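You operate a simulated robot arm through the tools that you are given. There is no shell and no other tool.

You run a simulated robot arm. Do the job below in one go: nothing can be reset, and whatever is moved stays where it is left.

Task
Run the empty ring at 5 rpm and halt it on turn 2.
Fine: auto mode, start key, halt key; leave the mode switch off afterwards.

The check looks at the end state, three seconds after you hand in, the way a careful person would. Anything else that was tipped, shoved, dropped, spilled or broken makes it a failure.

Robot
A 6-joint arm with a two-finger gripper, fixed in place. Base frame: the origin is at the foot of the arm, x ahead of it, y to its left, z up. Units: cm, rad, N and s.
With the tool pointing down near the work surface it reaches from about 38 to 86 cm from the base axis. Its first joint turns from -2.897 to 2.897 rad. Payload 2.45 kg.
The tool frame sits at the grasp point between the pads (the TCP): z along the fingers, y along the line on which they close. The tips reach 2 cm beyond it. Largest opening 14 cm; the body of the gripper starts 16.8 cm behind the TCP.
Orientation is that of the tool frame in the base frame, as a unit quaternion [w, x, y, z]. With the fingers straight down and closing along the base's y, the tool's x points along the base's -x, its y along +y and its z along -z.

Tools
- The arm moves only by the tool arm_command. Its argument "plan" is one flat list of numbers, 7 for each row, row after row: the shift along the base's x, y, z in m, then the turn, a rotation vector about the base's x, y, z in rad, then the finger opening in m, from 0 to 0.14. In form: [tx, ty, tz, rx, ry, rz, hand, tx, ty, tz, rx, ry, rz, hand, ...]. A call has 1 to 20 rows; each row is the pose to reach, as a shift and turn from the pose commanded when the call began. Each row takes 0.2 s and may step no farther than 5 cm and 0.15 rad from the row before; otherwise, or with a gripper value out of range, the whole call is refused. A pose out of reach is approached as far as the arm can. The call stops where the force on the tool passes 50 N (or 10 N more than at its start, if that is more) or the arm is blocked; 0.2 s more then pass. Each finger travels about 4.5 cm/s and halts on what it meets, pressing with about 25 N; the grip force reading is that of the motor and also rises with nothing between the fingers. The clock runs only during rows and for 0.2 s after the last one: add rows that repeat a pose to give the fingers time. It gives the time, the measured TCP pose, the force on the tool (base axes), the opening and the grip force at its end, in the units of the frame above (readings bear some noise), with the torque about the TCP (base axes, N m) and any sound that the robot's microphone picked up.
- Cameras (640 x 400 px; columns grow to the right, rows downward): "scene" is fixed at [39.98, -49.97, 169.33]; the picture's right is [0.64, -0.77, 0.00], its down [-0.64, -0.53, -0.55] and it looks along [0.43, 0.35, -0.83] (base axes); focal length 239 px, centre (320, 200). "wrist" rides on the gripper at [7.8, 1.1, -20.9] in the tool frame; the picture's right is [-0.14, 0.99, 0.00], its down [-0.92, -0.13, -0.37] and it looks along [-0.37, -0.05, 0.93] (tool axes); focal length 280 px, centre (320, 200). There is no depth. A picture from a camera that has moved, and an enlarged one, comes with that camera's place and axes in the base frame and with its lens.
- camera(camera): a new picture of that camera. The clock stands still meanwhile.
- raise_lower(by): slides the trunk up (or, below 0, down) by that many cm; the arm rides with it, the base frame stays. It gives what a move gives, with no picture.
- enlarge(camera, box): a new picture of the part [left, top, right, bottom] of that camera's present view, enlarged. The clock stands still meanwhile.
- sign_off(): hands the job in; it is judged then, once.

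Nothing tells you positions but the pictures and the camera data. Unless the task says otherwise, let go and move clear before handing in.

The tools are called after ">>>" as name(argument=value, ...) on one line, values as JSON. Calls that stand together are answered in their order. arm_command: Moves the arm, as the interface text tells. Its arguments: {"type":"object","properties":{"plan":{"type":"array","items":{"type":"number"}}},"required":["plan"]} The other tools are called the same way: raise_lower (by) slides the trunk up or down; camera (camera) takes a picture; enlarge (camera, box) takes an enlarged picture of a part of a camera's view; sign_off () hands the job in.

At the start:

```text
clock: 0.0
position: [46.64, -34.96, 150.86]
tcp_rot: [-0.001, 0.0, 1.0, 0.0]
force: [0.5, 0.0, 0.3]
wrist_torque: [0.01, 0.02, 0.02]
finger_gap: 14.03
gripper_force: 0.0
trunk travel left (down, up): [-17.5, 5.5]
```

scene: 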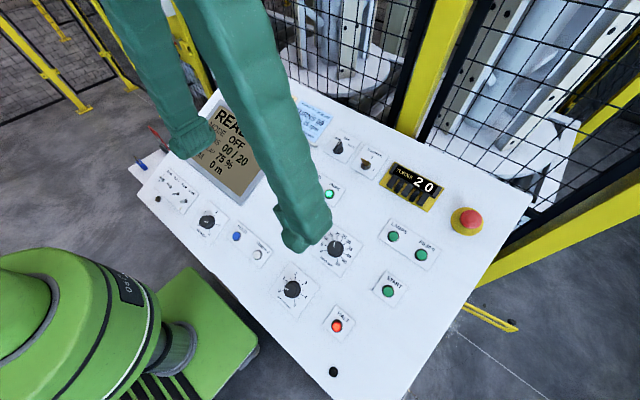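
wrist: 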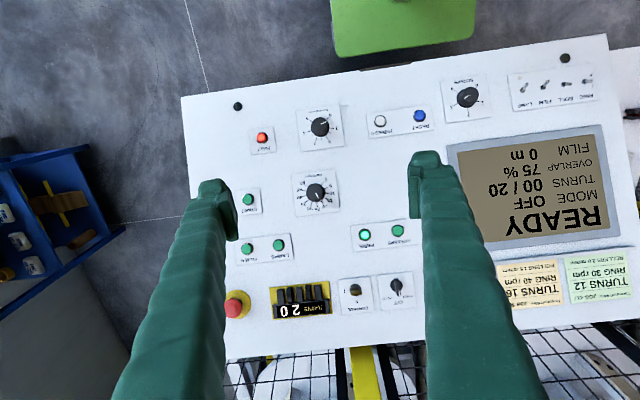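

I see a control panel with knobs, buttons, a turns thumbwheel showing 20 and a display reading READY / MODE OFF / TURNS 00/20. I'll enlarge several parts of the views to read the labels before moving anything.

>>> enlarge(camera="wrist", box=[220, 160, 420, 330])

>>> enlarge(camera="wrist", box=[230, 80, 440, 220])

>>> enlarge(camera="wrist", box=[430, 40, 640, 180])

>>> enlarge(camera="scene", box=[270, 170, 410, 350])

>>> enlarge(camera="scene", box=[300, 110, 500, 270])

>>> enlarge(camera="scene", box=[130, 90, 340, 270])

```text
2.35 times, centred on (320, 245) of wrist
camera zoom: at [38.81, -33.87, 171.85], right [0.14, 0.99, 0.0], down [0.92, -0.13, 0.37], along [0.37, -0.05, -0.93], focal length 660 px, centre (320, 94)
```

zoom: 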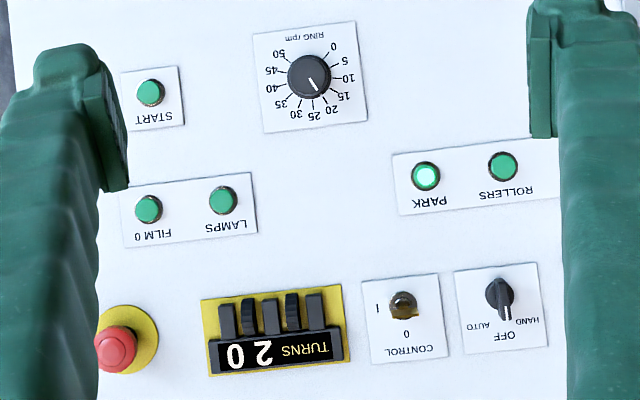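

```text
2.86 times, centred on (335, 150) of wrist
camera zoom: at [38.81, -33.87, 171.85], right [0.14, 0.99, 0.0], down [0.92, -0.13, 0.37], along [0.37, -0.05, -0.93], focal length 801 px, centre (277, 343)
```

zoom: 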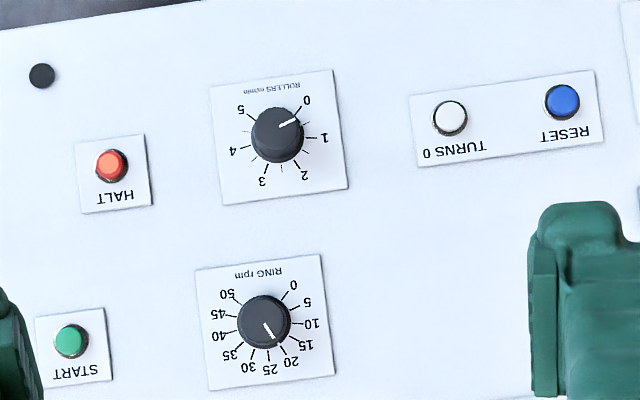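

```text
2.86 times, centred on (535, 110) of wrist
camera zoom: at [38.81, -33.87, 171.85], right [0.14, 0.99, 0.0], down [0.92, -0.13, 0.37], along [0.37, -0.05, -0.93], focal length 801 px, centre (-294, 457)
```

zoom: 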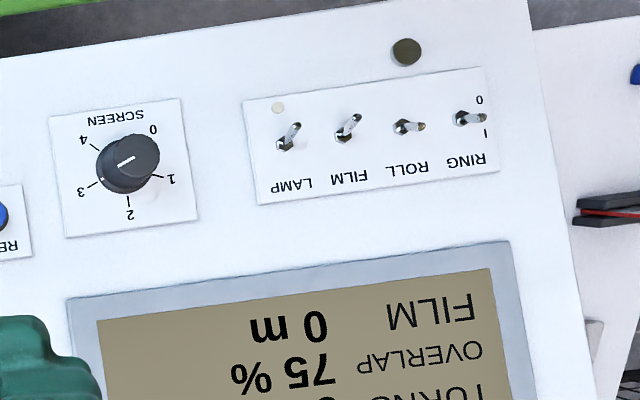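

```text
2.22 times, centred on (340, 260) of scene
camera zoom: at [39.98, -49.97, 169.33], right [0.64, -0.77, 0.0], down [-0.64, -0.53, -0.55], along [0.43, 0.35, -0.83], focal length 532 px, centre (276, 67)
```

zoom: 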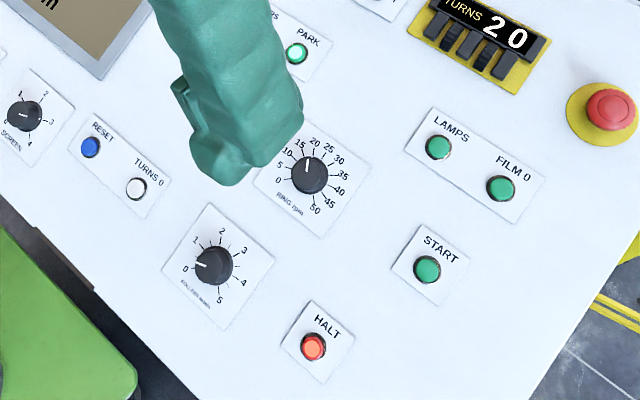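

```text
2.50 times, centred on (400, 190) of scene
camera zoom: at [39.98, -49.97, 169.33], right [0.64, -0.77, 0.0], down [-0.64, -0.53, -0.55], along [0.43, 0.35, -0.83], focal length 598 px, centre (120, 225)
```

zoom: 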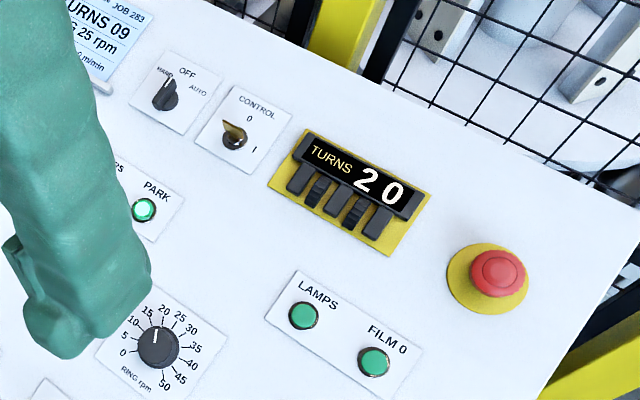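

```text
2.22 times, centred on (235, 180) of scene
camera zoom: at [39.98, -49.97, 169.33], right [0.64, -0.77, 0.0], down [-0.64, -0.53, -0.55], along [0.43, 0.35, -0.83], focal length 532 px, centre (509, 244)
```

zoom: 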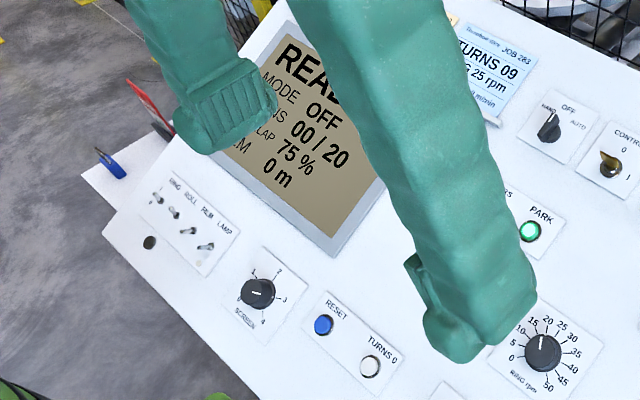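

The panel slopes up away from the arm by roughly 22–23°; I place HALT near (47.8, -48.9, 105), START near (60.4, -53.9, 111), the RING rpm knob near (60.4, -38, 113) and the mode selector near (82.7, -22.4, 120). Before moving I want sharper looks at the knob scale, the mode and control switches, the toggles and the cards.

>>> enlarge(camera="wrist", box=[284, 164, 348, 220])

>>> enlarge(camera="wrist", box=[330, 264, 420, 320])

>>> enlarge(camera="wrist", box=[500, 60, 610, 130])

>>> enlarge(camera="scene", box=[300, 220, 364, 276])

>>> enlarge(camera="scene", box=[320, 125, 400, 185])

>>> enlarge(camera="scene", box=[140, 150, 220, 220])

>>> enlarge(camera="wrist", box=[480, 230, 640, 330])

>>> enlarge(camera="scene", box=[280, 0, 640, 225])

```text
7.14 times, centred on (316, 192) of wrist
camera zoom: at [38.81, -33.87, 171.85], right [0.14, 0.99, 0.0], down [0.92, -0.13, 0.37], along [0.37, -0.05, -0.93], focal length 2003 px, centre (349, 257)
```

zoom: 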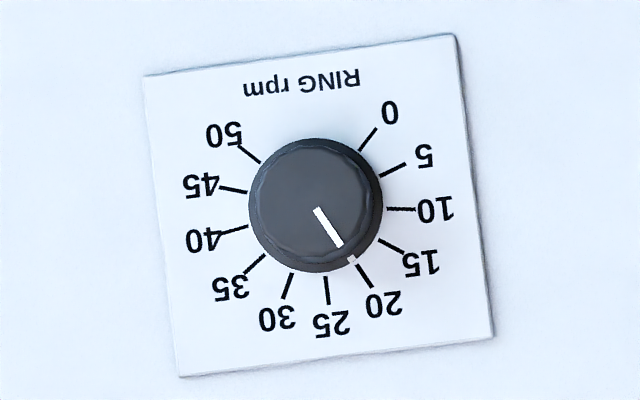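

```text
7.11 times, centred on (375, 292) of wrist
camera zoom: at [38.81, -33.87, 171.85], right [0.14, 0.99, 0.0], down [0.92, -0.13, 0.37], along [0.37, -0.05, -0.93], focal length 1994 px, centre (-71, -454)
```

zoom: 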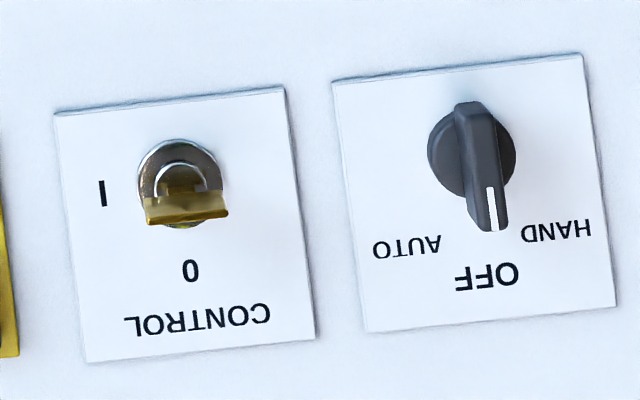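

```text
5.71 times, centred on (555, 95) of wrist
camera zoom: at [38.81, -33.87, 171.85], right [0.14, 0.99, 0.0], down [0.92, -0.13, 0.37], along [0.37, -0.05, -0.93], focal length 1602 px, centre (-1023, 800)
```

zoom: 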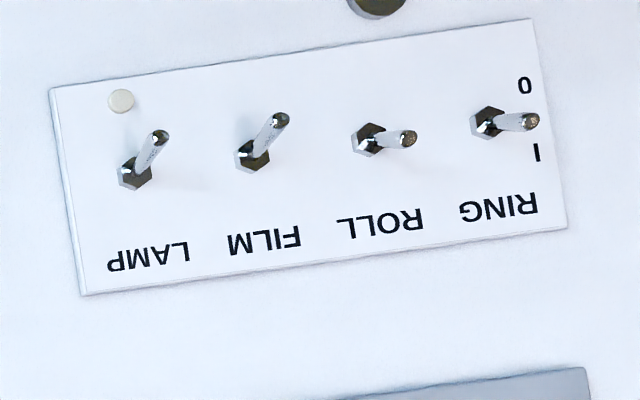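

```text
7.14 times, centred on (332, 248) of scene
camera zoom: at [39.98, -49.97, 169.33], right [0.64, -0.77, 0.0], down [-0.64, -0.53, -0.55], along [0.43, 0.35, -0.83], focal length 1708 px, centre (234, -143)
```

zoom: 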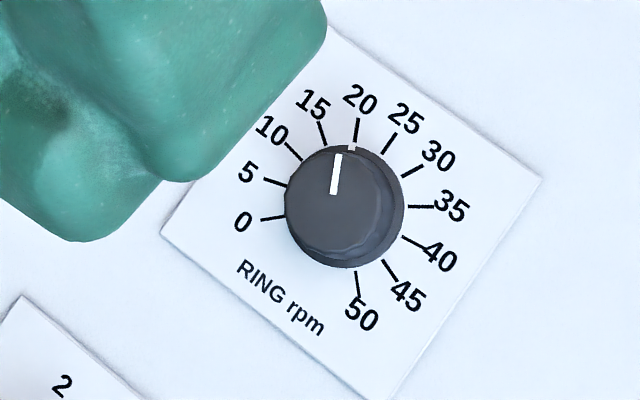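

```text
6.67 times, centred on (360, 155) of scene
camera zoom: at [39.98, -49.97, 169.33], right [0.64, -0.77, 0.0], down [-0.64, -0.53, -0.55], along [0.43, 0.35, -0.83], focal length 1594 px, centre (53, 500)
```

zoom: 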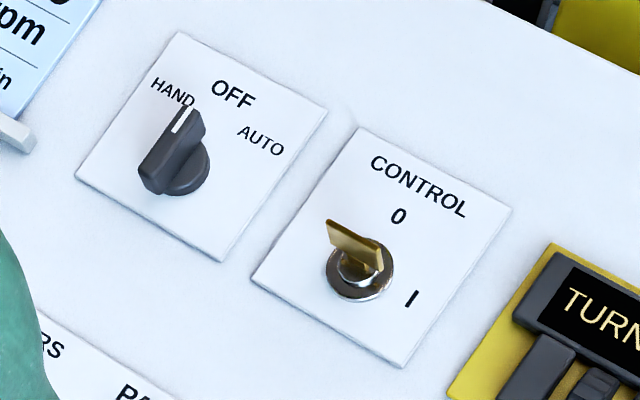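

```text
5.71 times, centred on (180, 185) of scene
camera zoom: at [39.98, -49.97, 169.33], right [0.64, -0.77, 0.0], down [-0.64, -0.53, -0.55], along [0.43, 0.35, -0.83], focal length 1367 px, centre (1120, 286)
```

zoom: 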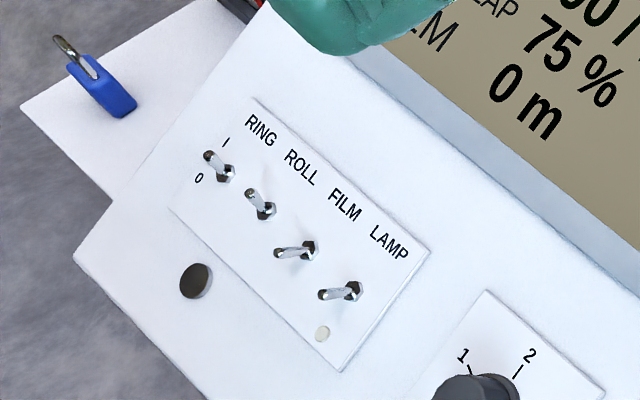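

```text
4.00 times, centred on (560, 280) of wrist
camera zoom: at [38.81, -33.87, 171.85], right [0.14, 0.99, 0.0], down [0.92, -0.13, 0.37], along [0.37, -0.05, -0.93], focal length 1122 px, centre (-640, -120)
```

zoom: 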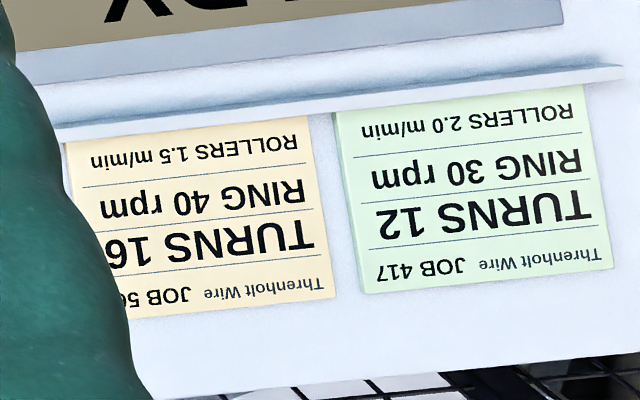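

```text
1.78 times, centred on (460, 112) of scene
camera zoom: at [39.98, -49.97, 169.33], right [0.64, -0.77, 0.0], down [-0.64, -0.53, -0.55], along [0.43, 0.35, -0.83], focal length 425 px, centre (71, 356)
```

zoom: 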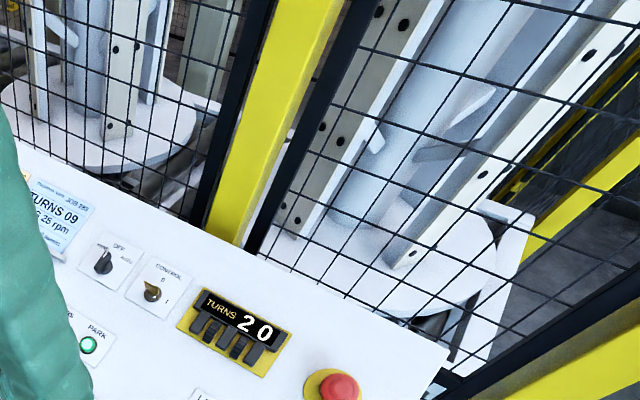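

The RING rpm knob stands at 20, the mode selector at OFF, the key at I, and the RING/ROLL toggles at I, so the knob has to go three steps counter-clockwise (about 81°) to reach 5. I'll first tilt the tool square to the panel and hover above the RING knob to refine my positions.

>>> arm_command(plan=[0.0114, -0.0043, -0.0346, 0, -0.0566, 0, 0.12, 0.0228, -0.0086, -0.0692, 0, -0.1132, 0, 0.1, 0.0342, -0.0129, -0.1038, 0, -0.1698, 0, 0.08, 0.0456, -0.0172, -0.1384, 0, -0.2264, 0, 0.08, 0.057, -0.0215, -0.173, 0, -0.283, 0, 0.08, 0.0684, -0.0258, -0.2076, 0, -0.3396, 0, 0.08, 0.08, -0.03, -0.242, 0, -0.396, 0, 0.08, 0.08, -0.03, -0.242, 0, -0.396, 0, 0.08, 0.08, -0.03, -0.242, 0, -0.396, 0, 0.08])

```text
clock: 2.0
position: [54.66, -37.94, 126.75]
tcp_rot: [0.196, 0.0, 0.981, 0.001]
force: [0.2, 0.2, -0.1]
wrist_torque: [-0.01, -0.03, 0.02]
finger_gap: 7.98
gripper_force: 0.0
trunk travel left (down, up): [-17.5, 5.5]
```

>>> camera(camera="wrist")

>>> camera(camera="scene")

```text
taken
camera wrist: at [39.4, -36.82, 142.87], right [0.13, 0.99, 0.05], down [0.71, -0.13, 0.7], along [0.7, -0.05, -0.72], focal length 280 px, centre (320, 200)
```

wrist: 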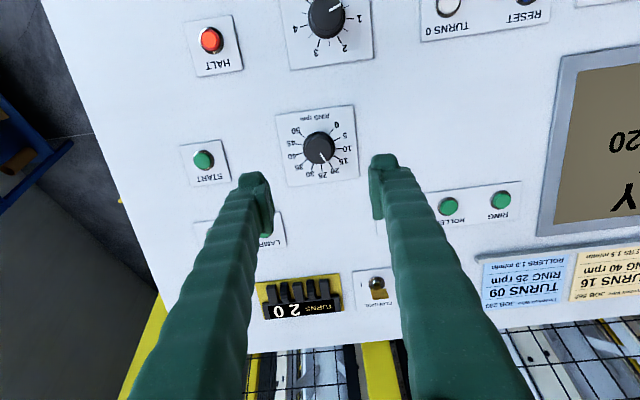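

```text
taken
```

scene: 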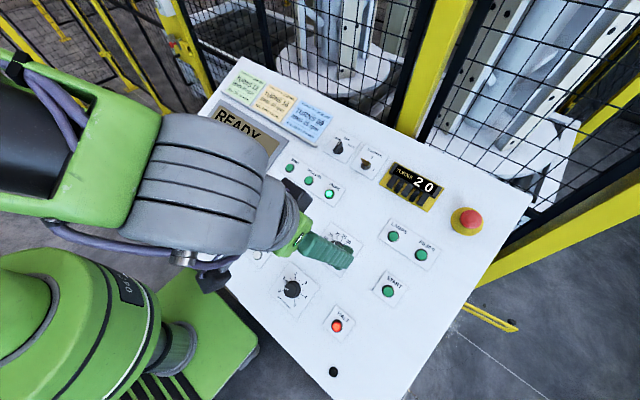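

The hover pose came out as commanded and the views agree with my estimates within a few millimetres. I'll zoom in on the knob and buttons to tighten the numbers.

>>> enlarge(camera="wrist", box=[270, 100, 370, 190])

>>> enlarge(camera="wrist", box=[170, 10, 270, 190])

>>> enlarge(camera="scene", box=[320, 130, 400, 180])

>>> enlarge(camera="scene", box=[200, 100, 300, 170])

```text
4.44 times, centred on (320, 145) of wrist
camera zoom: at [39.4, -36.82, 142.87], right [0.13, 0.99, 0.05], down [0.71, -0.13, 0.7], along [0.7, -0.05, -0.72], focal length 1246 px, centre (320, 444)
```

zoom: 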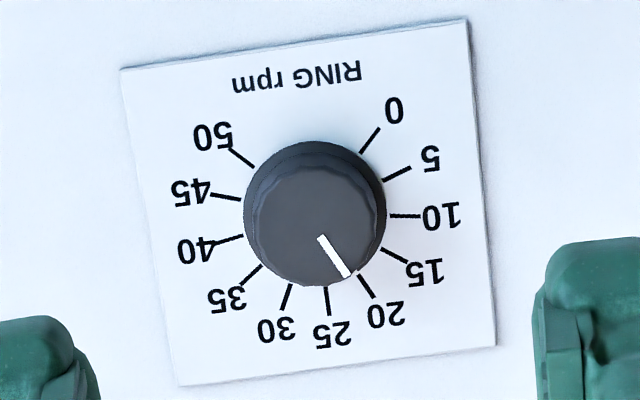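

```text
2.22 times, centred on (220, 100) of wrist
camera zoom: at [39.4, -36.82, 142.87], right [0.13, 0.99, 0.05], down [0.71, -0.13, 0.7], along [0.7, -0.05, -0.72], focal length 623 px, centre (542, 422)
```

zoom: 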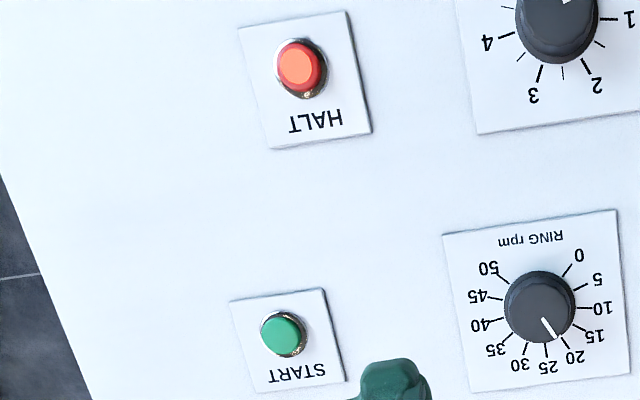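

```text
8.00 times, centred on (360, 155) of scene
camera zoom: at [39.98, -49.97, 169.33], right [0.64, -0.77, 0.0], down [-0.64, -0.53, -0.55], along [0.43, 0.35, -0.83], focal length 1913 px, centre (0, 560)
```

zoom: 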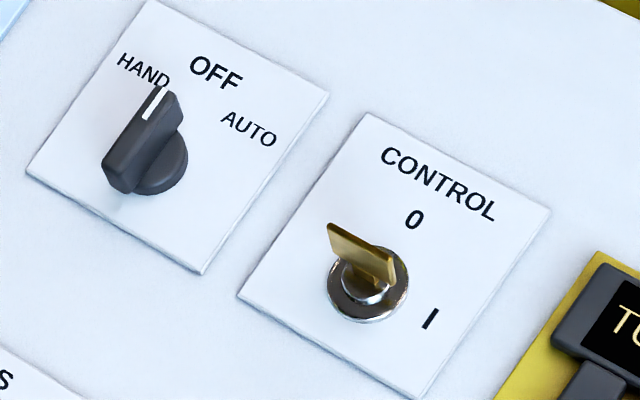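

```text
5.71 times, centred on (250, 135) of scene
camera zoom: at [39.98, -49.97, 169.33], right [0.64, -0.77, 0.0], down [-0.64, -0.53, -0.55], along [0.43, 0.35, -0.83], focal length 1367 px, centre (720, 571)
```

zoom: 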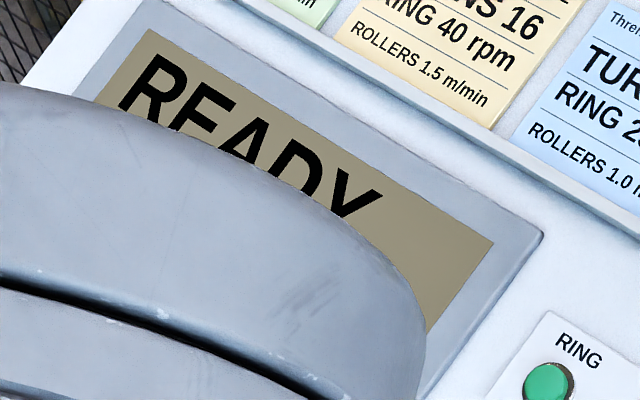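

The RING knob's cap centre comes out at about (60.2, -38.05, 112.75), 3.5 cm across, with the panel tilted about 23°. I'll check that the wrist can turn both ways about the panel normal here, well above the panel, before gripping.

>>> arm_command(plan=[0, 0, 0, -0.0547, 0, 0.1311, 0.07, 0, 0, 0, -0.1093, 0, 0.2621, 0.07, 0, 0, 0, -0.164, 0, 0.3932, 0.07, 0, 0, 0, -0.2187, 0, 0.5243, 0.07, 0, 0, 0, -0.2733, 0, 0.6553, 0.07, 0, 0, 0, -0.2733, 0, 0.6553, 0.07])

```text
clock: 3.4
position: [54.54, -37.97, 126.84]
tcp_rot: [0.185, -0.341, 0.919, -0.069]
force: [0.3, 0.4, -0.3]
wrist_torque: [-0.02, -0.01, -0.01]
finger_gap: 7.02
gripper_force: 0.1
trunk travel left (down, up): [-17.5, 5.5]
```

Positive turn is fine; now I swing to the other side (-0.71 rad), which is the gripping orientation, still hovering.

>>> arm_command(plan=[0, 0, 0, 0.0547, 0, -0.1311, 0.07, 0, 0, 0, 0.1093, 0, -0.2621, 0.07, 0, 0, 0, 0.164, 0, -0.3932, 0.07, 0, 0, 0, 0.2187, 0, -0.5243, 0.07, 0, 0, 0, 0.2733, 0, -0.6553, 0.07, 0, 0, 0, 0.328, 0, -0.7864, 0.07, 0, 0, 0, 0.3827, 0, -0.9175, 0.07, 0, 0, 0, 0.4374, 0, -1.0485, 0.07, 0, 0, 0, 0.492, 0, -1.1796, 0.07, 0, 0, 0, 0.5467, 0, -1.3107, 0.07, 0, 0, 0, 0.5467, 0, -1.3107, 0.07])

```text
clock: 5.8
position: [54.63, -38.03, 126.83]
tcp_rot: [0.183, 0.342, 0.919, 0.067]
force: [0.1, 0.4, 0.9]
wrist_torque: [-0.02, 0.02, 0.0]
finger_gap: 7.02
gripper_force: 0.0
trunk travel left (down, up): [-17.5, 5.5]
```

The wrist turns both ways. I'll descend partway along the panel normal and check the alignment of the fingers over the knob.

>>> arm_command(plan=[0.0123, -0.0002, -0.031, 0, 0, 0, 0.07, 0.0247, -0.0004, -0.062, 0, 0, 0, 0.07, 0.037, -0.0005, -0.093, 0, 0, 0, 0.07, 0.037, -0.0005, -0.093, 0, 0, 0, 0.07])

>>> camera(camera="wrist")

>>> enlarge(camera="scene", box=[270, 200, 400, 290])

```text
clock: 6.8
position: [58.43, -38.12, 117.53]
tcp_rot: [0.185, 0.342, 0.919, 0.067]
force: [-0.1, 0.9, 0.4]
wrist_torque: [0.02, -0.02, 0.0]
finger_gap: 6.98
gripper_force: 0.0
trunk travel left (down, up): [-17.5, 5.5]
```

```text
taken
camera wrist: at [45.5, -32.12, 134.74], right [0.69, 0.66, 0.29], down [0.43, -0.7, 0.58], along [0.58, -0.28, -0.76], focal length 280 px, centre (320, 200)
```

wrist: 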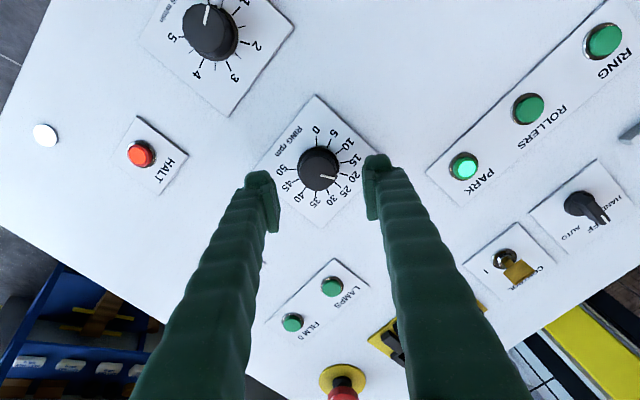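

```text
4.44 times, centred on (335, 245) of scene
camera zoom: at [39.98, -49.97, 169.33], right [0.64, -0.77, 0.0], down [-0.64, -0.53, -0.55], along [0.43, 0.35, -0.83], focal length 1063 px, centre (253, 0)
```

zoom: 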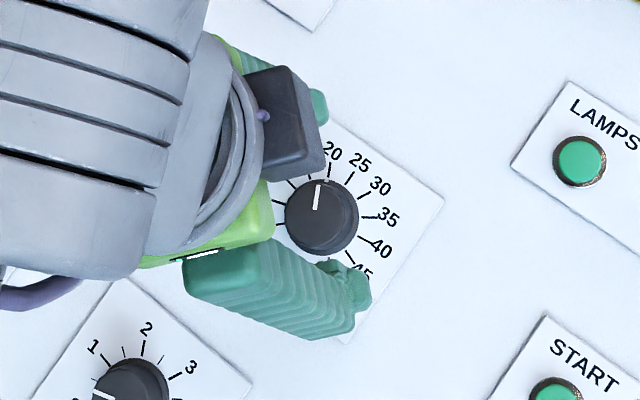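

The fingers straddle the knob; I'll zoom in to measure the remaining sideways offset before going down.

>>> enlarge(camera="wrist", box=[250, 110, 390, 230])

```text
3.33 times, centred on (320, 170) of wrist
camera zoom: at [45.5, -32.12, 134.74], right [0.69, 0.66, 0.29], down [0.43, -0.7, 0.58], along [0.58, -0.28, -0.76], focal length 935 px, centre (320, 300)
```

zoom: 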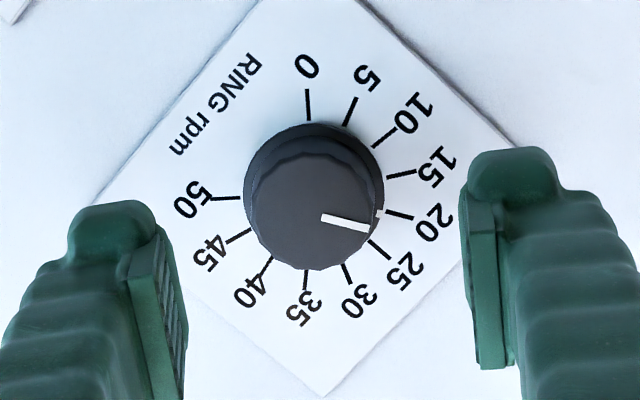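

The knob centre is about 2 mm off to the side; I correct for that and descend the last 4.3 cm, then close on the cap.

>>> arm_command(plan=[0.0049, -0.0003, -0.0135, 0, 0, 0, 0.07, 0.0098, -0.0006, -0.027, 0, 0, 0, 0.07, 0.0146, -0.0009, -0.0404, 0, 0, 0, 0.07, 0.0146, -0.0009, -0.0404, 0, 0, 0, 0.07])

>>> enlarge(camera="wrist", box=[230, 110, 410, 260])

>>> enlarge(camera="scene", box=[280, 200, 400, 290])

```text
clock: 7.8
position: [59.74, -38.07, 113.45]
tcp_rot: [0.184, 0.34, 0.92, 0.069]
force: [0.1, 0.3, 0.6]
wrist_torque: [0.0, 0.01, 0.04]
finger_gap: 7.01
gripper_force: 0.1
trunk travel left (down, up): [-17.5, 5.5]
```

```text
2.67 times, centred on (320, 185) of wrist
camera zoom: at [46.91, -32.22, 130.64], right [0.69, 0.66, 0.29], down [0.43, -0.7, 0.58], along [0.58, -0.28, -0.76], focal length 748 px, centre (320, 240)
```

zoom: 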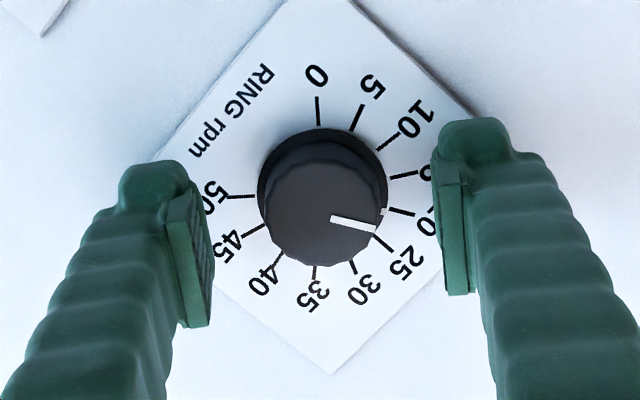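

```text
4.44 times, centred on (340, 245) of scene
camera zoom: at [39.98, -49.97, 169.33], right [0.64, -0.77, 0.0], down [-0.64, -0.53, -0.55], along [0.43, 0.35, -0.83], focal length 1063 px, centre (231, 0)
```

zoom: 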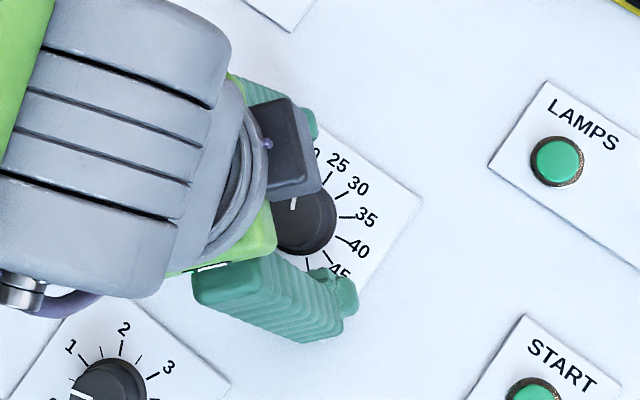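

The fingers are centred around the cap without touching the panel. I close on the knob now.

>>> arm_command(plan=[0, 0, 0, 0, 0, 0, 0.05, 0, 0, 0, 0, 0, 0, 0.03, 0, 0, 0, 0, 0, 0, 0.025, 0, 0, 0, 0, 0, 0, 0.025, 0, 0, 0, 0, 0, 0, 0.025])

>>> enlarge(camera="wrist", box=[230, 110, 410, 260])

```text
clock: 9.0
position: [59.86, -38.02, 113.37]
tcp_rot: [0.185, 0.34, 0.92, 0.068]
force: [2.6, 3.6, 0.8]
wrist_torque: [0.16, -0.03, 0.05]
finger_gap: 3.4
gripper_force: 44.7
trunk travel left (down, up): [-17.5, 5.5]
```

```text
2.67 times, centred on (320, 185) of wrist
camera zoom: at [46.96, -32.17, 130.65], right [0.69, 0.66, 0.29], down [0.43, -0.7, 0.58], along [0.58, -0.28, -0.76], focal length 748 px, centre (320, 240)
```

zoom: 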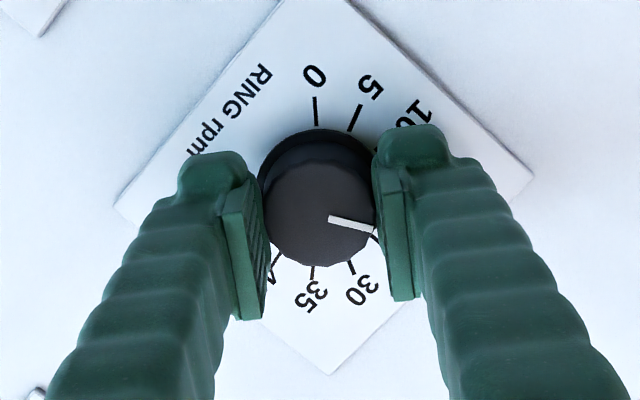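

The knob is held (gap 3.4 cm) with little side load. I turn it +81° about the panel normal (counter-clockwise as read), then check the pointer before letting go.

>>> arm_command(plan=[0, 0, 0, -0.0544, 0, 0.1305, 0.025, 0, 0, 0, -0.1089, 0, 0.261, 0.025, 0, 0, 0, -0.1633, 0, 0.3915, 0.025, 0, 0, 0, -0.2177, 0, 0.522, 0.025, 0, 0, 0, -0.2721, 0, 0.6524, 0.025, 0, 0, 0, -0.3266, 0, 0.7829, 0.025, 0, 0, 0, -0.381, 0, 0.9134, 0.025, 0, 0, 0, -0.4354, 0, 1.0439, 0.025, 0, 0, 0, -0.4898, 0, 1.1744, 0.025, 0, 0, 0, -0.5443, 0, 1.3049, 0.025, 0, 0, 0, -0.5443, 0, 1.3049, 0.025])

>>> enlarge(camera="wrist", box=[230, 110, 410, 260])

>>> enlarge(camera="scene", box=[290, 210, 390, 285])

```text
clock: 11.4
position: [59.9, -37.98, 113.62]
tcp_rot: [0.184, -0.339, 0.92, -0.067]
force: [4.1, 10.4, 5.2]
wrist_torque: [0.06, 0.0, -0.04]
finger_gap: 3.36
gripper_force: 45.2
trunk travel left (down, up): [-17.5, 5.5]
```

```text
2.67 times, centred on (320, 185) of wrist
camera zoom: at [45.62, -42.21, 130.13], right [-0.5, 0.84, -0.21], down [0.58, 0.5, 0.64], along [0.64, 0.2, -0.74], focal length 748 px, centre (320, 240)
```

zoom: 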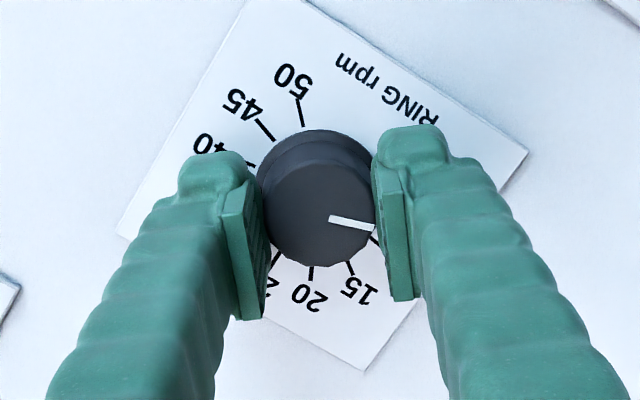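

```text
5.33 times, centred on (340, 248) of scene
camera zoom: at [39.98, -49.97, 169.33], right [0.64, -0.77, 0.0], down [-0.64, -0.53, -0.55], along [0.43, 0.35, -0.83], focal length 1276 px, centre (213, -53)
```

zoom: 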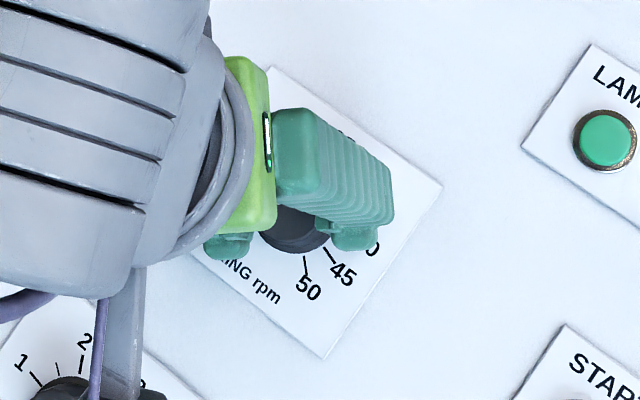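

The pointer stayed put relative to the fingers while the scale turned by 15 rpm, so the knob should read 5. I open, back away along the normal and check.

>>> arm_command(plan=[0, 0, 0, 0, 0, 0, 0.045, 0, 0, 0, 0, 0, 0, 0.06, 0, 0, 0, 0, 0, 0, 0.07, 0, 0, 0, 0, 0, 0, 0.07, -0.0135, 0, 0.0323, 0, 0, 0, 0.07, -0.027, 0, 0.0646, 0, 0, 0, 0.07, -0.0385, 0, 0.0923, 0, 0, 0, 0.07, -0.0385, 0, 0.0923, 0, 0, 0, 0.07])

>>> enlarge(camera="wrist", box=[260, 110, 380, 210])

>>> enlarge(camera="scene", box=[290, 210, 390, 285])

```text
clock: 13.2
position: [55.91, -38.01, 122.49]
tcp_rot: [0.184, -0.338, 0.92, -0.067]
force: [0.2, -0.2, -0.7]
wrist_torque: [-0.01, -0.01, 0.01]
finger_gap: 6.99
gripper_force: 0.2
trunk travel left (down, up): [-17.5, 5.5]
```

```text
4.00 times, centred on (320, 160) of wrist
camera zoom: at [41.83, -42.24, 139.17], right [-0.5, 0.84, -0.21], down [0.58, 0.5, 0.64], along [0.64, 0.2, -0.74], focal length 1122 px, centre (320, 360)
```

zoom: 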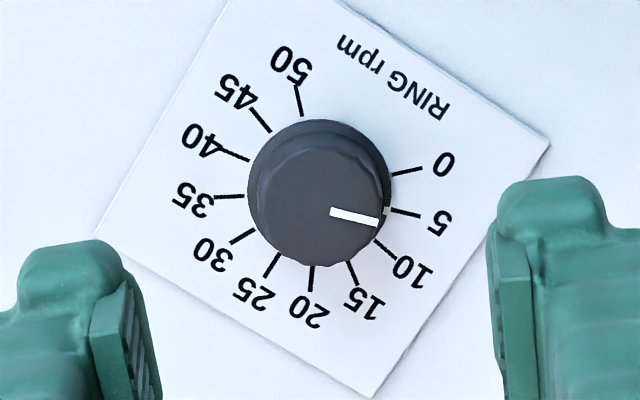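

```text
5.33 times, centred on (340, 248) of scene
camera zoom: at [39.98, -49.97, 169.33], right [0.64, -0.77, 0.0], down [-0.64, -0.53, -0.55], along [0.43, 0.35, -0.83], focal length 1276 px, centre (213, -53)
```

zoom: 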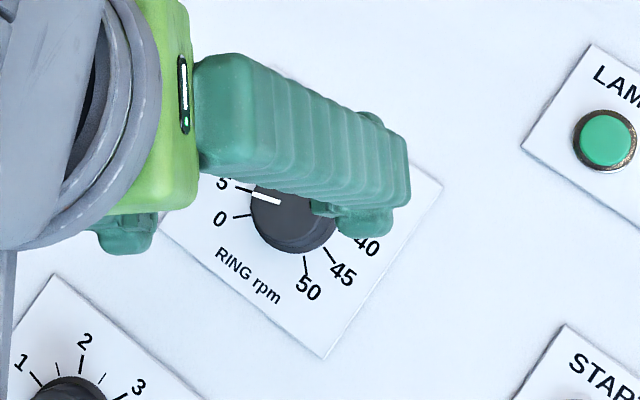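

The knob reads 5. I take one closer look at the skirt mark against the 5 tick to judge the fine setting.

>>> enlarge(camera="wrist", box=[298, 135, 358, 185])

```text
8.00 times, centred on (328, 160) of wrist
camera zoom: at [41.83, -42.24, 139.17], right [-0.5, 0.84, -0.21], down [0.58, 0.5, 0.64], along [0.64, 0.2, -0.74], focal length 2243 px, centre (256, 520)
```

zoom: 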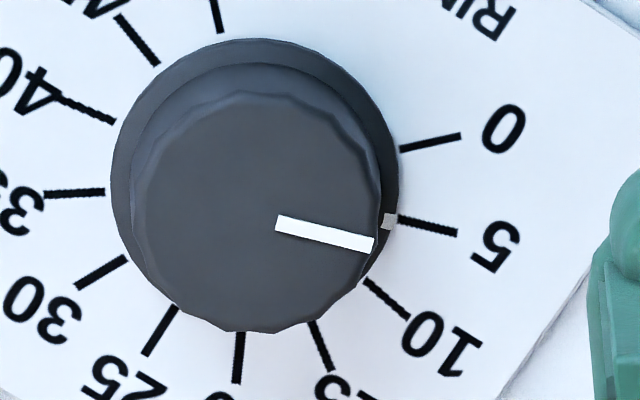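

The setting is right on the 5 tick. Next I carry the gripper, unturned, to a hover about 12 cm off the mode selector near (82.6, -22.4, 120).

>>> arm_command(plan=[0.0314, 0.0223, 0.0129, 0.0387, 0, -0.0928, 0.06, 0.0628, 0.0446, 0.0258, 0.0774, 0, -0.1857, 0.06, 0.0942, 0.0669, 0.0387, 0.1161, 0, -0.2785, 0.06, 0.1256, 0.0892, 0.0516, 0.1549, 0, -0.3713, 0.06, 0.157, 0.1115, 0.0645, 0.1936, 0, -0.4641, 0.06, 0.1884, 0.1338, 0.0774, 0.2323, 0, -0.557, 0.06, 0.22, 0.156, 0.089, 0.271, 0, -0.6498, 0.06, 0.22, 0.156, 0.089, 0.271, 0, -0.6498, 0.06, 0.22, 0.156, 0.089, 0.271, 0, -0.6498, 0.06])

>>> camera(camera="wrist")

>>> camera(camera="scene")

```text
clock: 15.2
position: [78.05, -22.49, 131.38]
tcp_rot: [0.197, 0.0, 0.98, 0.0]
force: [-0.2, -0.1, 0.3]
wrist_torque: [0.02, 0.01, 0.0]
finger_gap: 6.01
gripper_force: 0.0
trunk travel left (down, up): [-17.5, 5.5]
```

```text
taken
camera wrist: at [62.72, -21.43, 147.6], right [0.13, 0.99, 0.05], down [0.71, -0.13, 0.7], along [0.7, -0.05, -0.72], focal length 280 px, centre (320, 200)
```

wrist: 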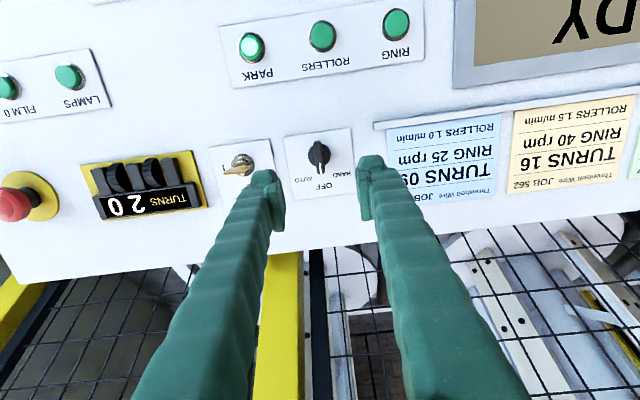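

```text
taken
```

scene: 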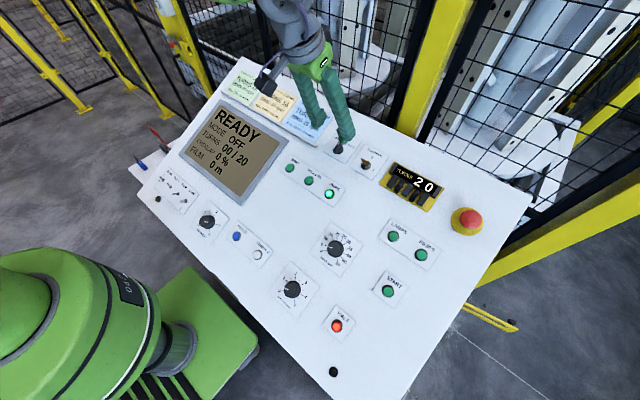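

I'm hovering over the mode selector, and the display's overlap value changed with the new rpm setting. I zoom in on the selector to measure it.

>>> enlarge(camera="wrist", box=[270, 120, 370, 210])

>>> enlarge(camera="scene", box=[180, 95, 300, 200])

>>> enlarge(camera="scene", box=[300, 110, 390, 180])

```text
4.44 times, centred on (320, 165) of wrist
camera zoom: at [62.72, -21.43, 147.6], right [0.13, 0.99, 0.05], down [0.71, -0.13, 0.7], along [0.7, -0.05, -0.72], focal length 1246 px, centre (320, 356)
```

zoom: 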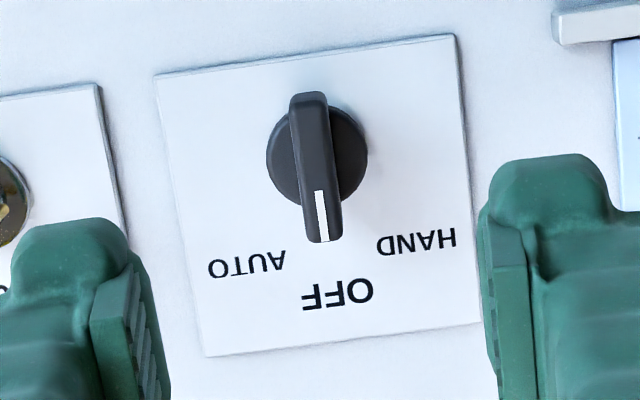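

```text
3.81 times, centred on (240, 148) of scene
camera zoom: at [39.98, -49.97, 169.33], right [0.64, -0.77, 0.0], down [-0.64, -0.53, -0.55], along [0.43, 0.35, -0.83], focal length 911 px, centre (625, 400)
```

zoom: 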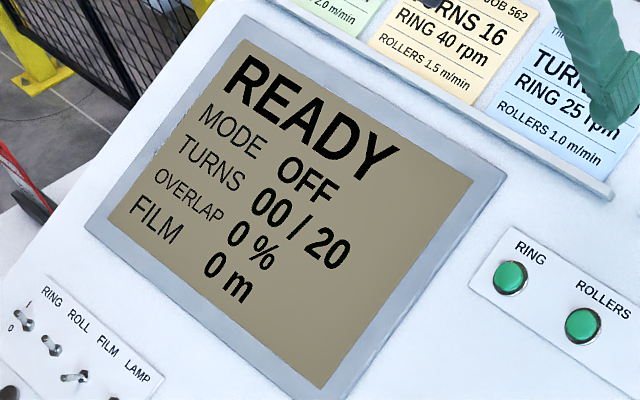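

```text
5.71 times, centred on (345, 145) of scene
camera zoom: at [39.98, -49.97, 169.33], right [0.64, -0.77, 0.0], down [-0.64, -0.53, -0.55], along [0.43, 0.35, -0.83], focal length 1367 px, centre (177, 514)
```

zoom: 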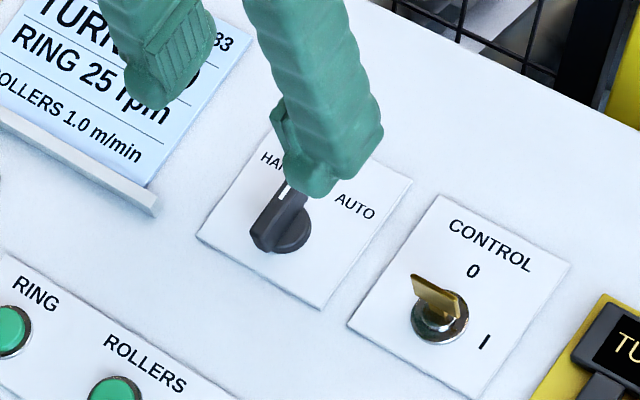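

The selector's disc is near (81.9, -22.5, 120.3), about 0.5 cm lower on the panel than the tool axis. I narrow the fingers to 4 cm and advance partway with that correction, then look again.

>>> arm_command(plan=[0.0055, 0, -0.0155, 0, 0, 0, 0.05, 0.011, -0.0003, -0.031, 0, 0, 0, 0.04, 0.0164, -0.0005, -0.0463, 0, 0, 0, 0.04, 0.0164, -0.0005, -0.0463, 0, 0, 0, 0.04, 0.0164, -0.0005, -0.0463, 0, 0, 0, 0.04])

>>> enlarge(camera="wrist", box=[250, 110, 390, 230])

>>> enlarge(camera="scene", box=[300, 110, 390, 180])

```text
clock: 16.4
position: [79.42, -22.67, 126.79]
tcp_rot: [0.196, 0.0, 0.981, 0.0]
force: [-0.1, -0.3, 1.0]
wrist_torque: [0.01, 0.0, 0.01]
finger_gap: 4.01
gripper_force: 0.1
trunk travel left (down, up): [-17.5, 5.5]
```

```text
3.33 times, centred on (320, 170) of wrist
camera zoom: at [64.26, -21.49, 143.0], right [0.13, 0.99, 0.05], down [0.71, -0.13, 0.7], along [0.7, -0.05, -0.72], focal length 935 px, centre (320, 300)
```

zoom: 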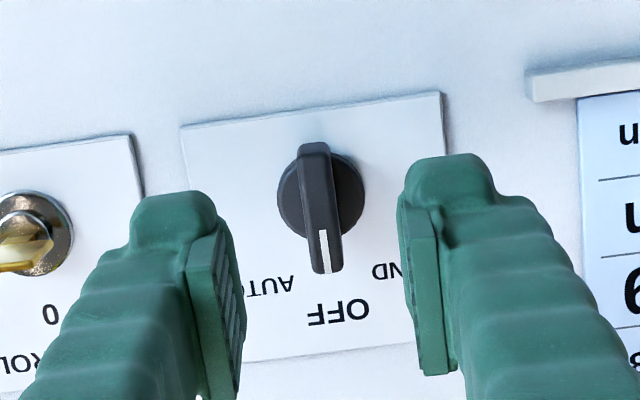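

```text
5.71 times, centred on (345, 145) of scene
camera zoom: at [39.98, -49.97, 169.33], right [0.64, -0.77, 0.0], down [-0.64, -0.53, -0.55], along [0.43, 0.35, -0.83], focal length 1367 px, centre (177, 514)
```

zoom: 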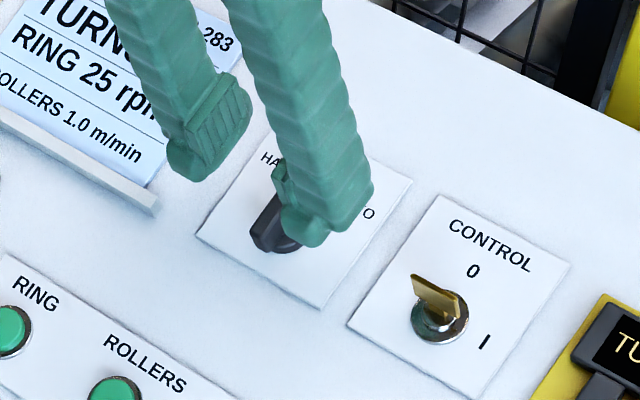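

Lever and finger gap line up. I advance the last ~4 cm so the tips straddle the lever, then check before closing.

>>> arm_command(plan=[0.0047, 0, -0.0129, 0, 0, 0, 0.04, 0.0093, 0, -0.0257, 0, 0, 0, 0.04, 0.0139, 0, -0.0386, 0, 0, 0, 0.04, 0.0139, 0, -0.0386, 0, 0, 0, 0.04])

>>> enlarge(camera="wrist", box=[250, 120, 390, 240])

>>> enlarge(camera="scene", box=[300, 110, 390, 180])

```text
clock: 17.4
position: [80.91, -22.47, 122.94]
tcp_rot: [0.196, 0.0, 0.981, 0.0]
force: [0.0, -0.2, 0.1]
wrist_torque: [-0.01, -0.05, 0.03]
finger_gap: 3.97
gripper_force: 0.1
trunk travel left (down, up): [-17.5, 5.5]
```

```text
3.33 times, centred on (320, 180) of wrist
camera zoom: at [65.71, -21.48, 139.19], right [0.13, 0.99, 0.05], down [0.71, -0.13, 0.7], along [0.7, -0.05, -0.72], focal length 935 px, centre (320, 267)
```

zoom: 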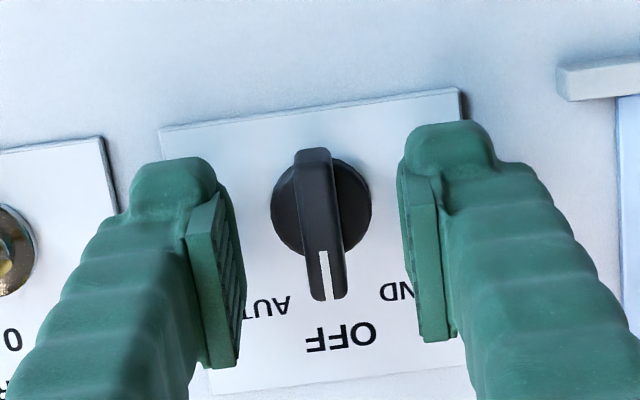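

```text
5.71 times, centred on (345, 145) of scene
camera zoom: at [39.98, -49.97, 169.33], right [0.64, -0.77, 0.0], down [-0.64, -0.53, -0.55], along [0.43, 0.35, -0.83], focal length 1367 px, centre (177, 514)
```

zoom: 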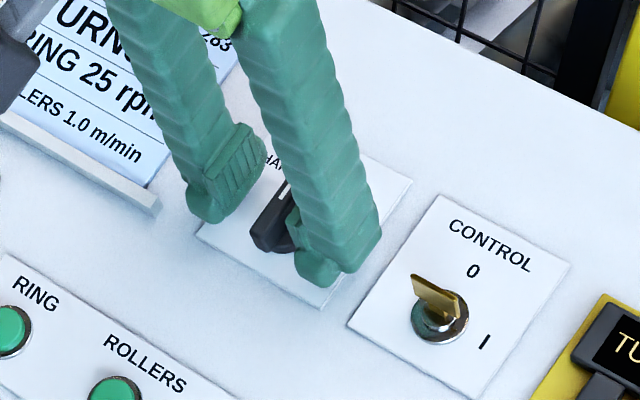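

The tips straddle the lever with no contact force. I close gently on it.

>>> arm_command(plan=[0, 0, 0, 0, 0, 0, 0.025, 0, 0, 0, 0, 0, 0, 0.01, 0, 0, 0, 0, 0, 0, 0.005, 0, 0, 0, 0, 0, 0, 0.005, 0, 0, 0, 0, 0, 0, 0.005])

>>> enlarge(camera="wrist", box=[250, 120, 390, 240])

```text
clock: 18.6
position: [81.06, -22.53, 122.93]
tcp_rot: [0.196, -0.001, 0.981, 0.0]
force: [0.3, 3.1, -1.1]
wrist_torque: [0.06, -0.06, -0.01]
finger_gap: 0.86
gripper_force: 35.9
trunk travel left (down, up): [-17.5, 5.5]
```

```text
3.33 times, centred on (320, 180) of wrist
camera zoom: at [65.74, -21.44, 139.18], right [0.13, 0.99, 0.05], down [0.71, -0.13, 0.7], along [0.7, -0.05, -0.72], focal length 935 px, centre (320, 267)
```

zoom: 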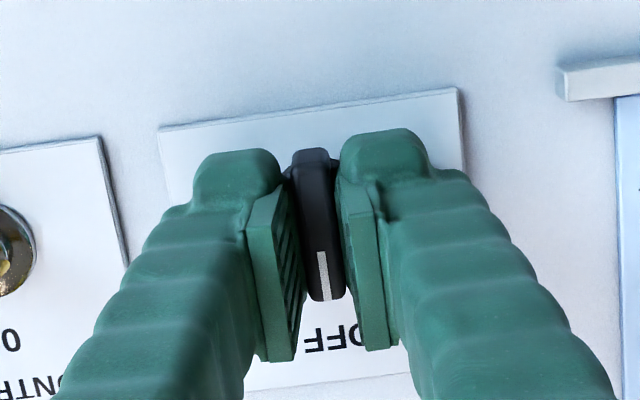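

The lever is held. I turn it clockwise (as read) toward AUTO, stopping at about 41° to check the display.

>>> arm_command(plan=[0, 0, 0, 0.0462, 0, -0.1108, 0.005, 0, 0, 0, 0.0924, 0, -0.2215, 0.005, 0, 0, 0, 0.1386, 0, -0.3323, 0.005, 0, 0, 0, 0.1848, 0, -0.443, 0.005, 0, 0, 0, 0.231, 0, -0.5538, 0.005, 0, 0, 0, 0.2772, 0, -0.6646, 0.005, 0, 0, 0, 0.2772, 0, -0.6646, 0.005])

>>> enlarge(camera="wrist", box=[250, 120, 390, 240])

>>> enlarge(camera="scene", box=[180, 95, 300, 200])

```text
clock: 20.2
position: [80.84, -22.63, 122.91]
tcp_rot: [0.183, 0.346, 0.918, 0.068]
force: [-1.6, -3.3, -11.6]
wrist_torque: [0.09, 0.08, -0.03]
finger_gap: 0.85
gripper_force: 37.0
trunk travel left (down, up): [-17.5, 5.5]
```

```text
3.33 times, centred on (320, 180) of wrist
camera zoom: at [68.18, -16.67, 140.22], right [0.7, 0.65, 0.29], down [0.42, -0.7, 0.57], along [0.58, -0.28, -0.77], focal length 935 px, centre (320, 267)
```

zoom: 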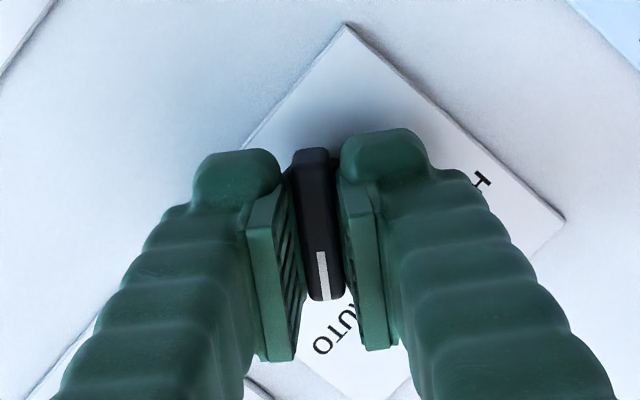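

```text
3.81 times, centred on (240, 148) of scene
camera zoom: at [39.98, -49.97, 169.33], right [0.64, -0.77, 0.0], down [-0.64, -0.53, -0.55], along [0.43, 0.35, -0.83], focal length 911 px, centre (625, 400)
```

zoom: 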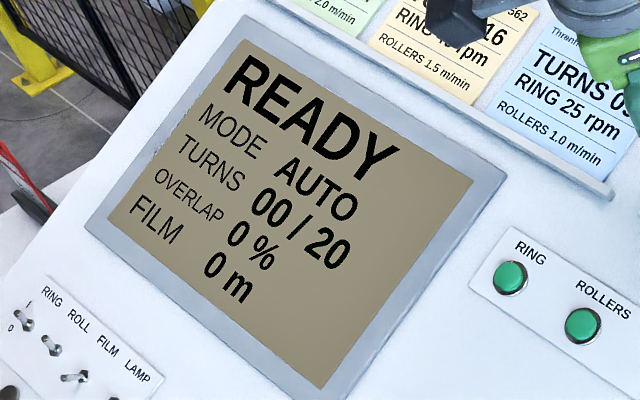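

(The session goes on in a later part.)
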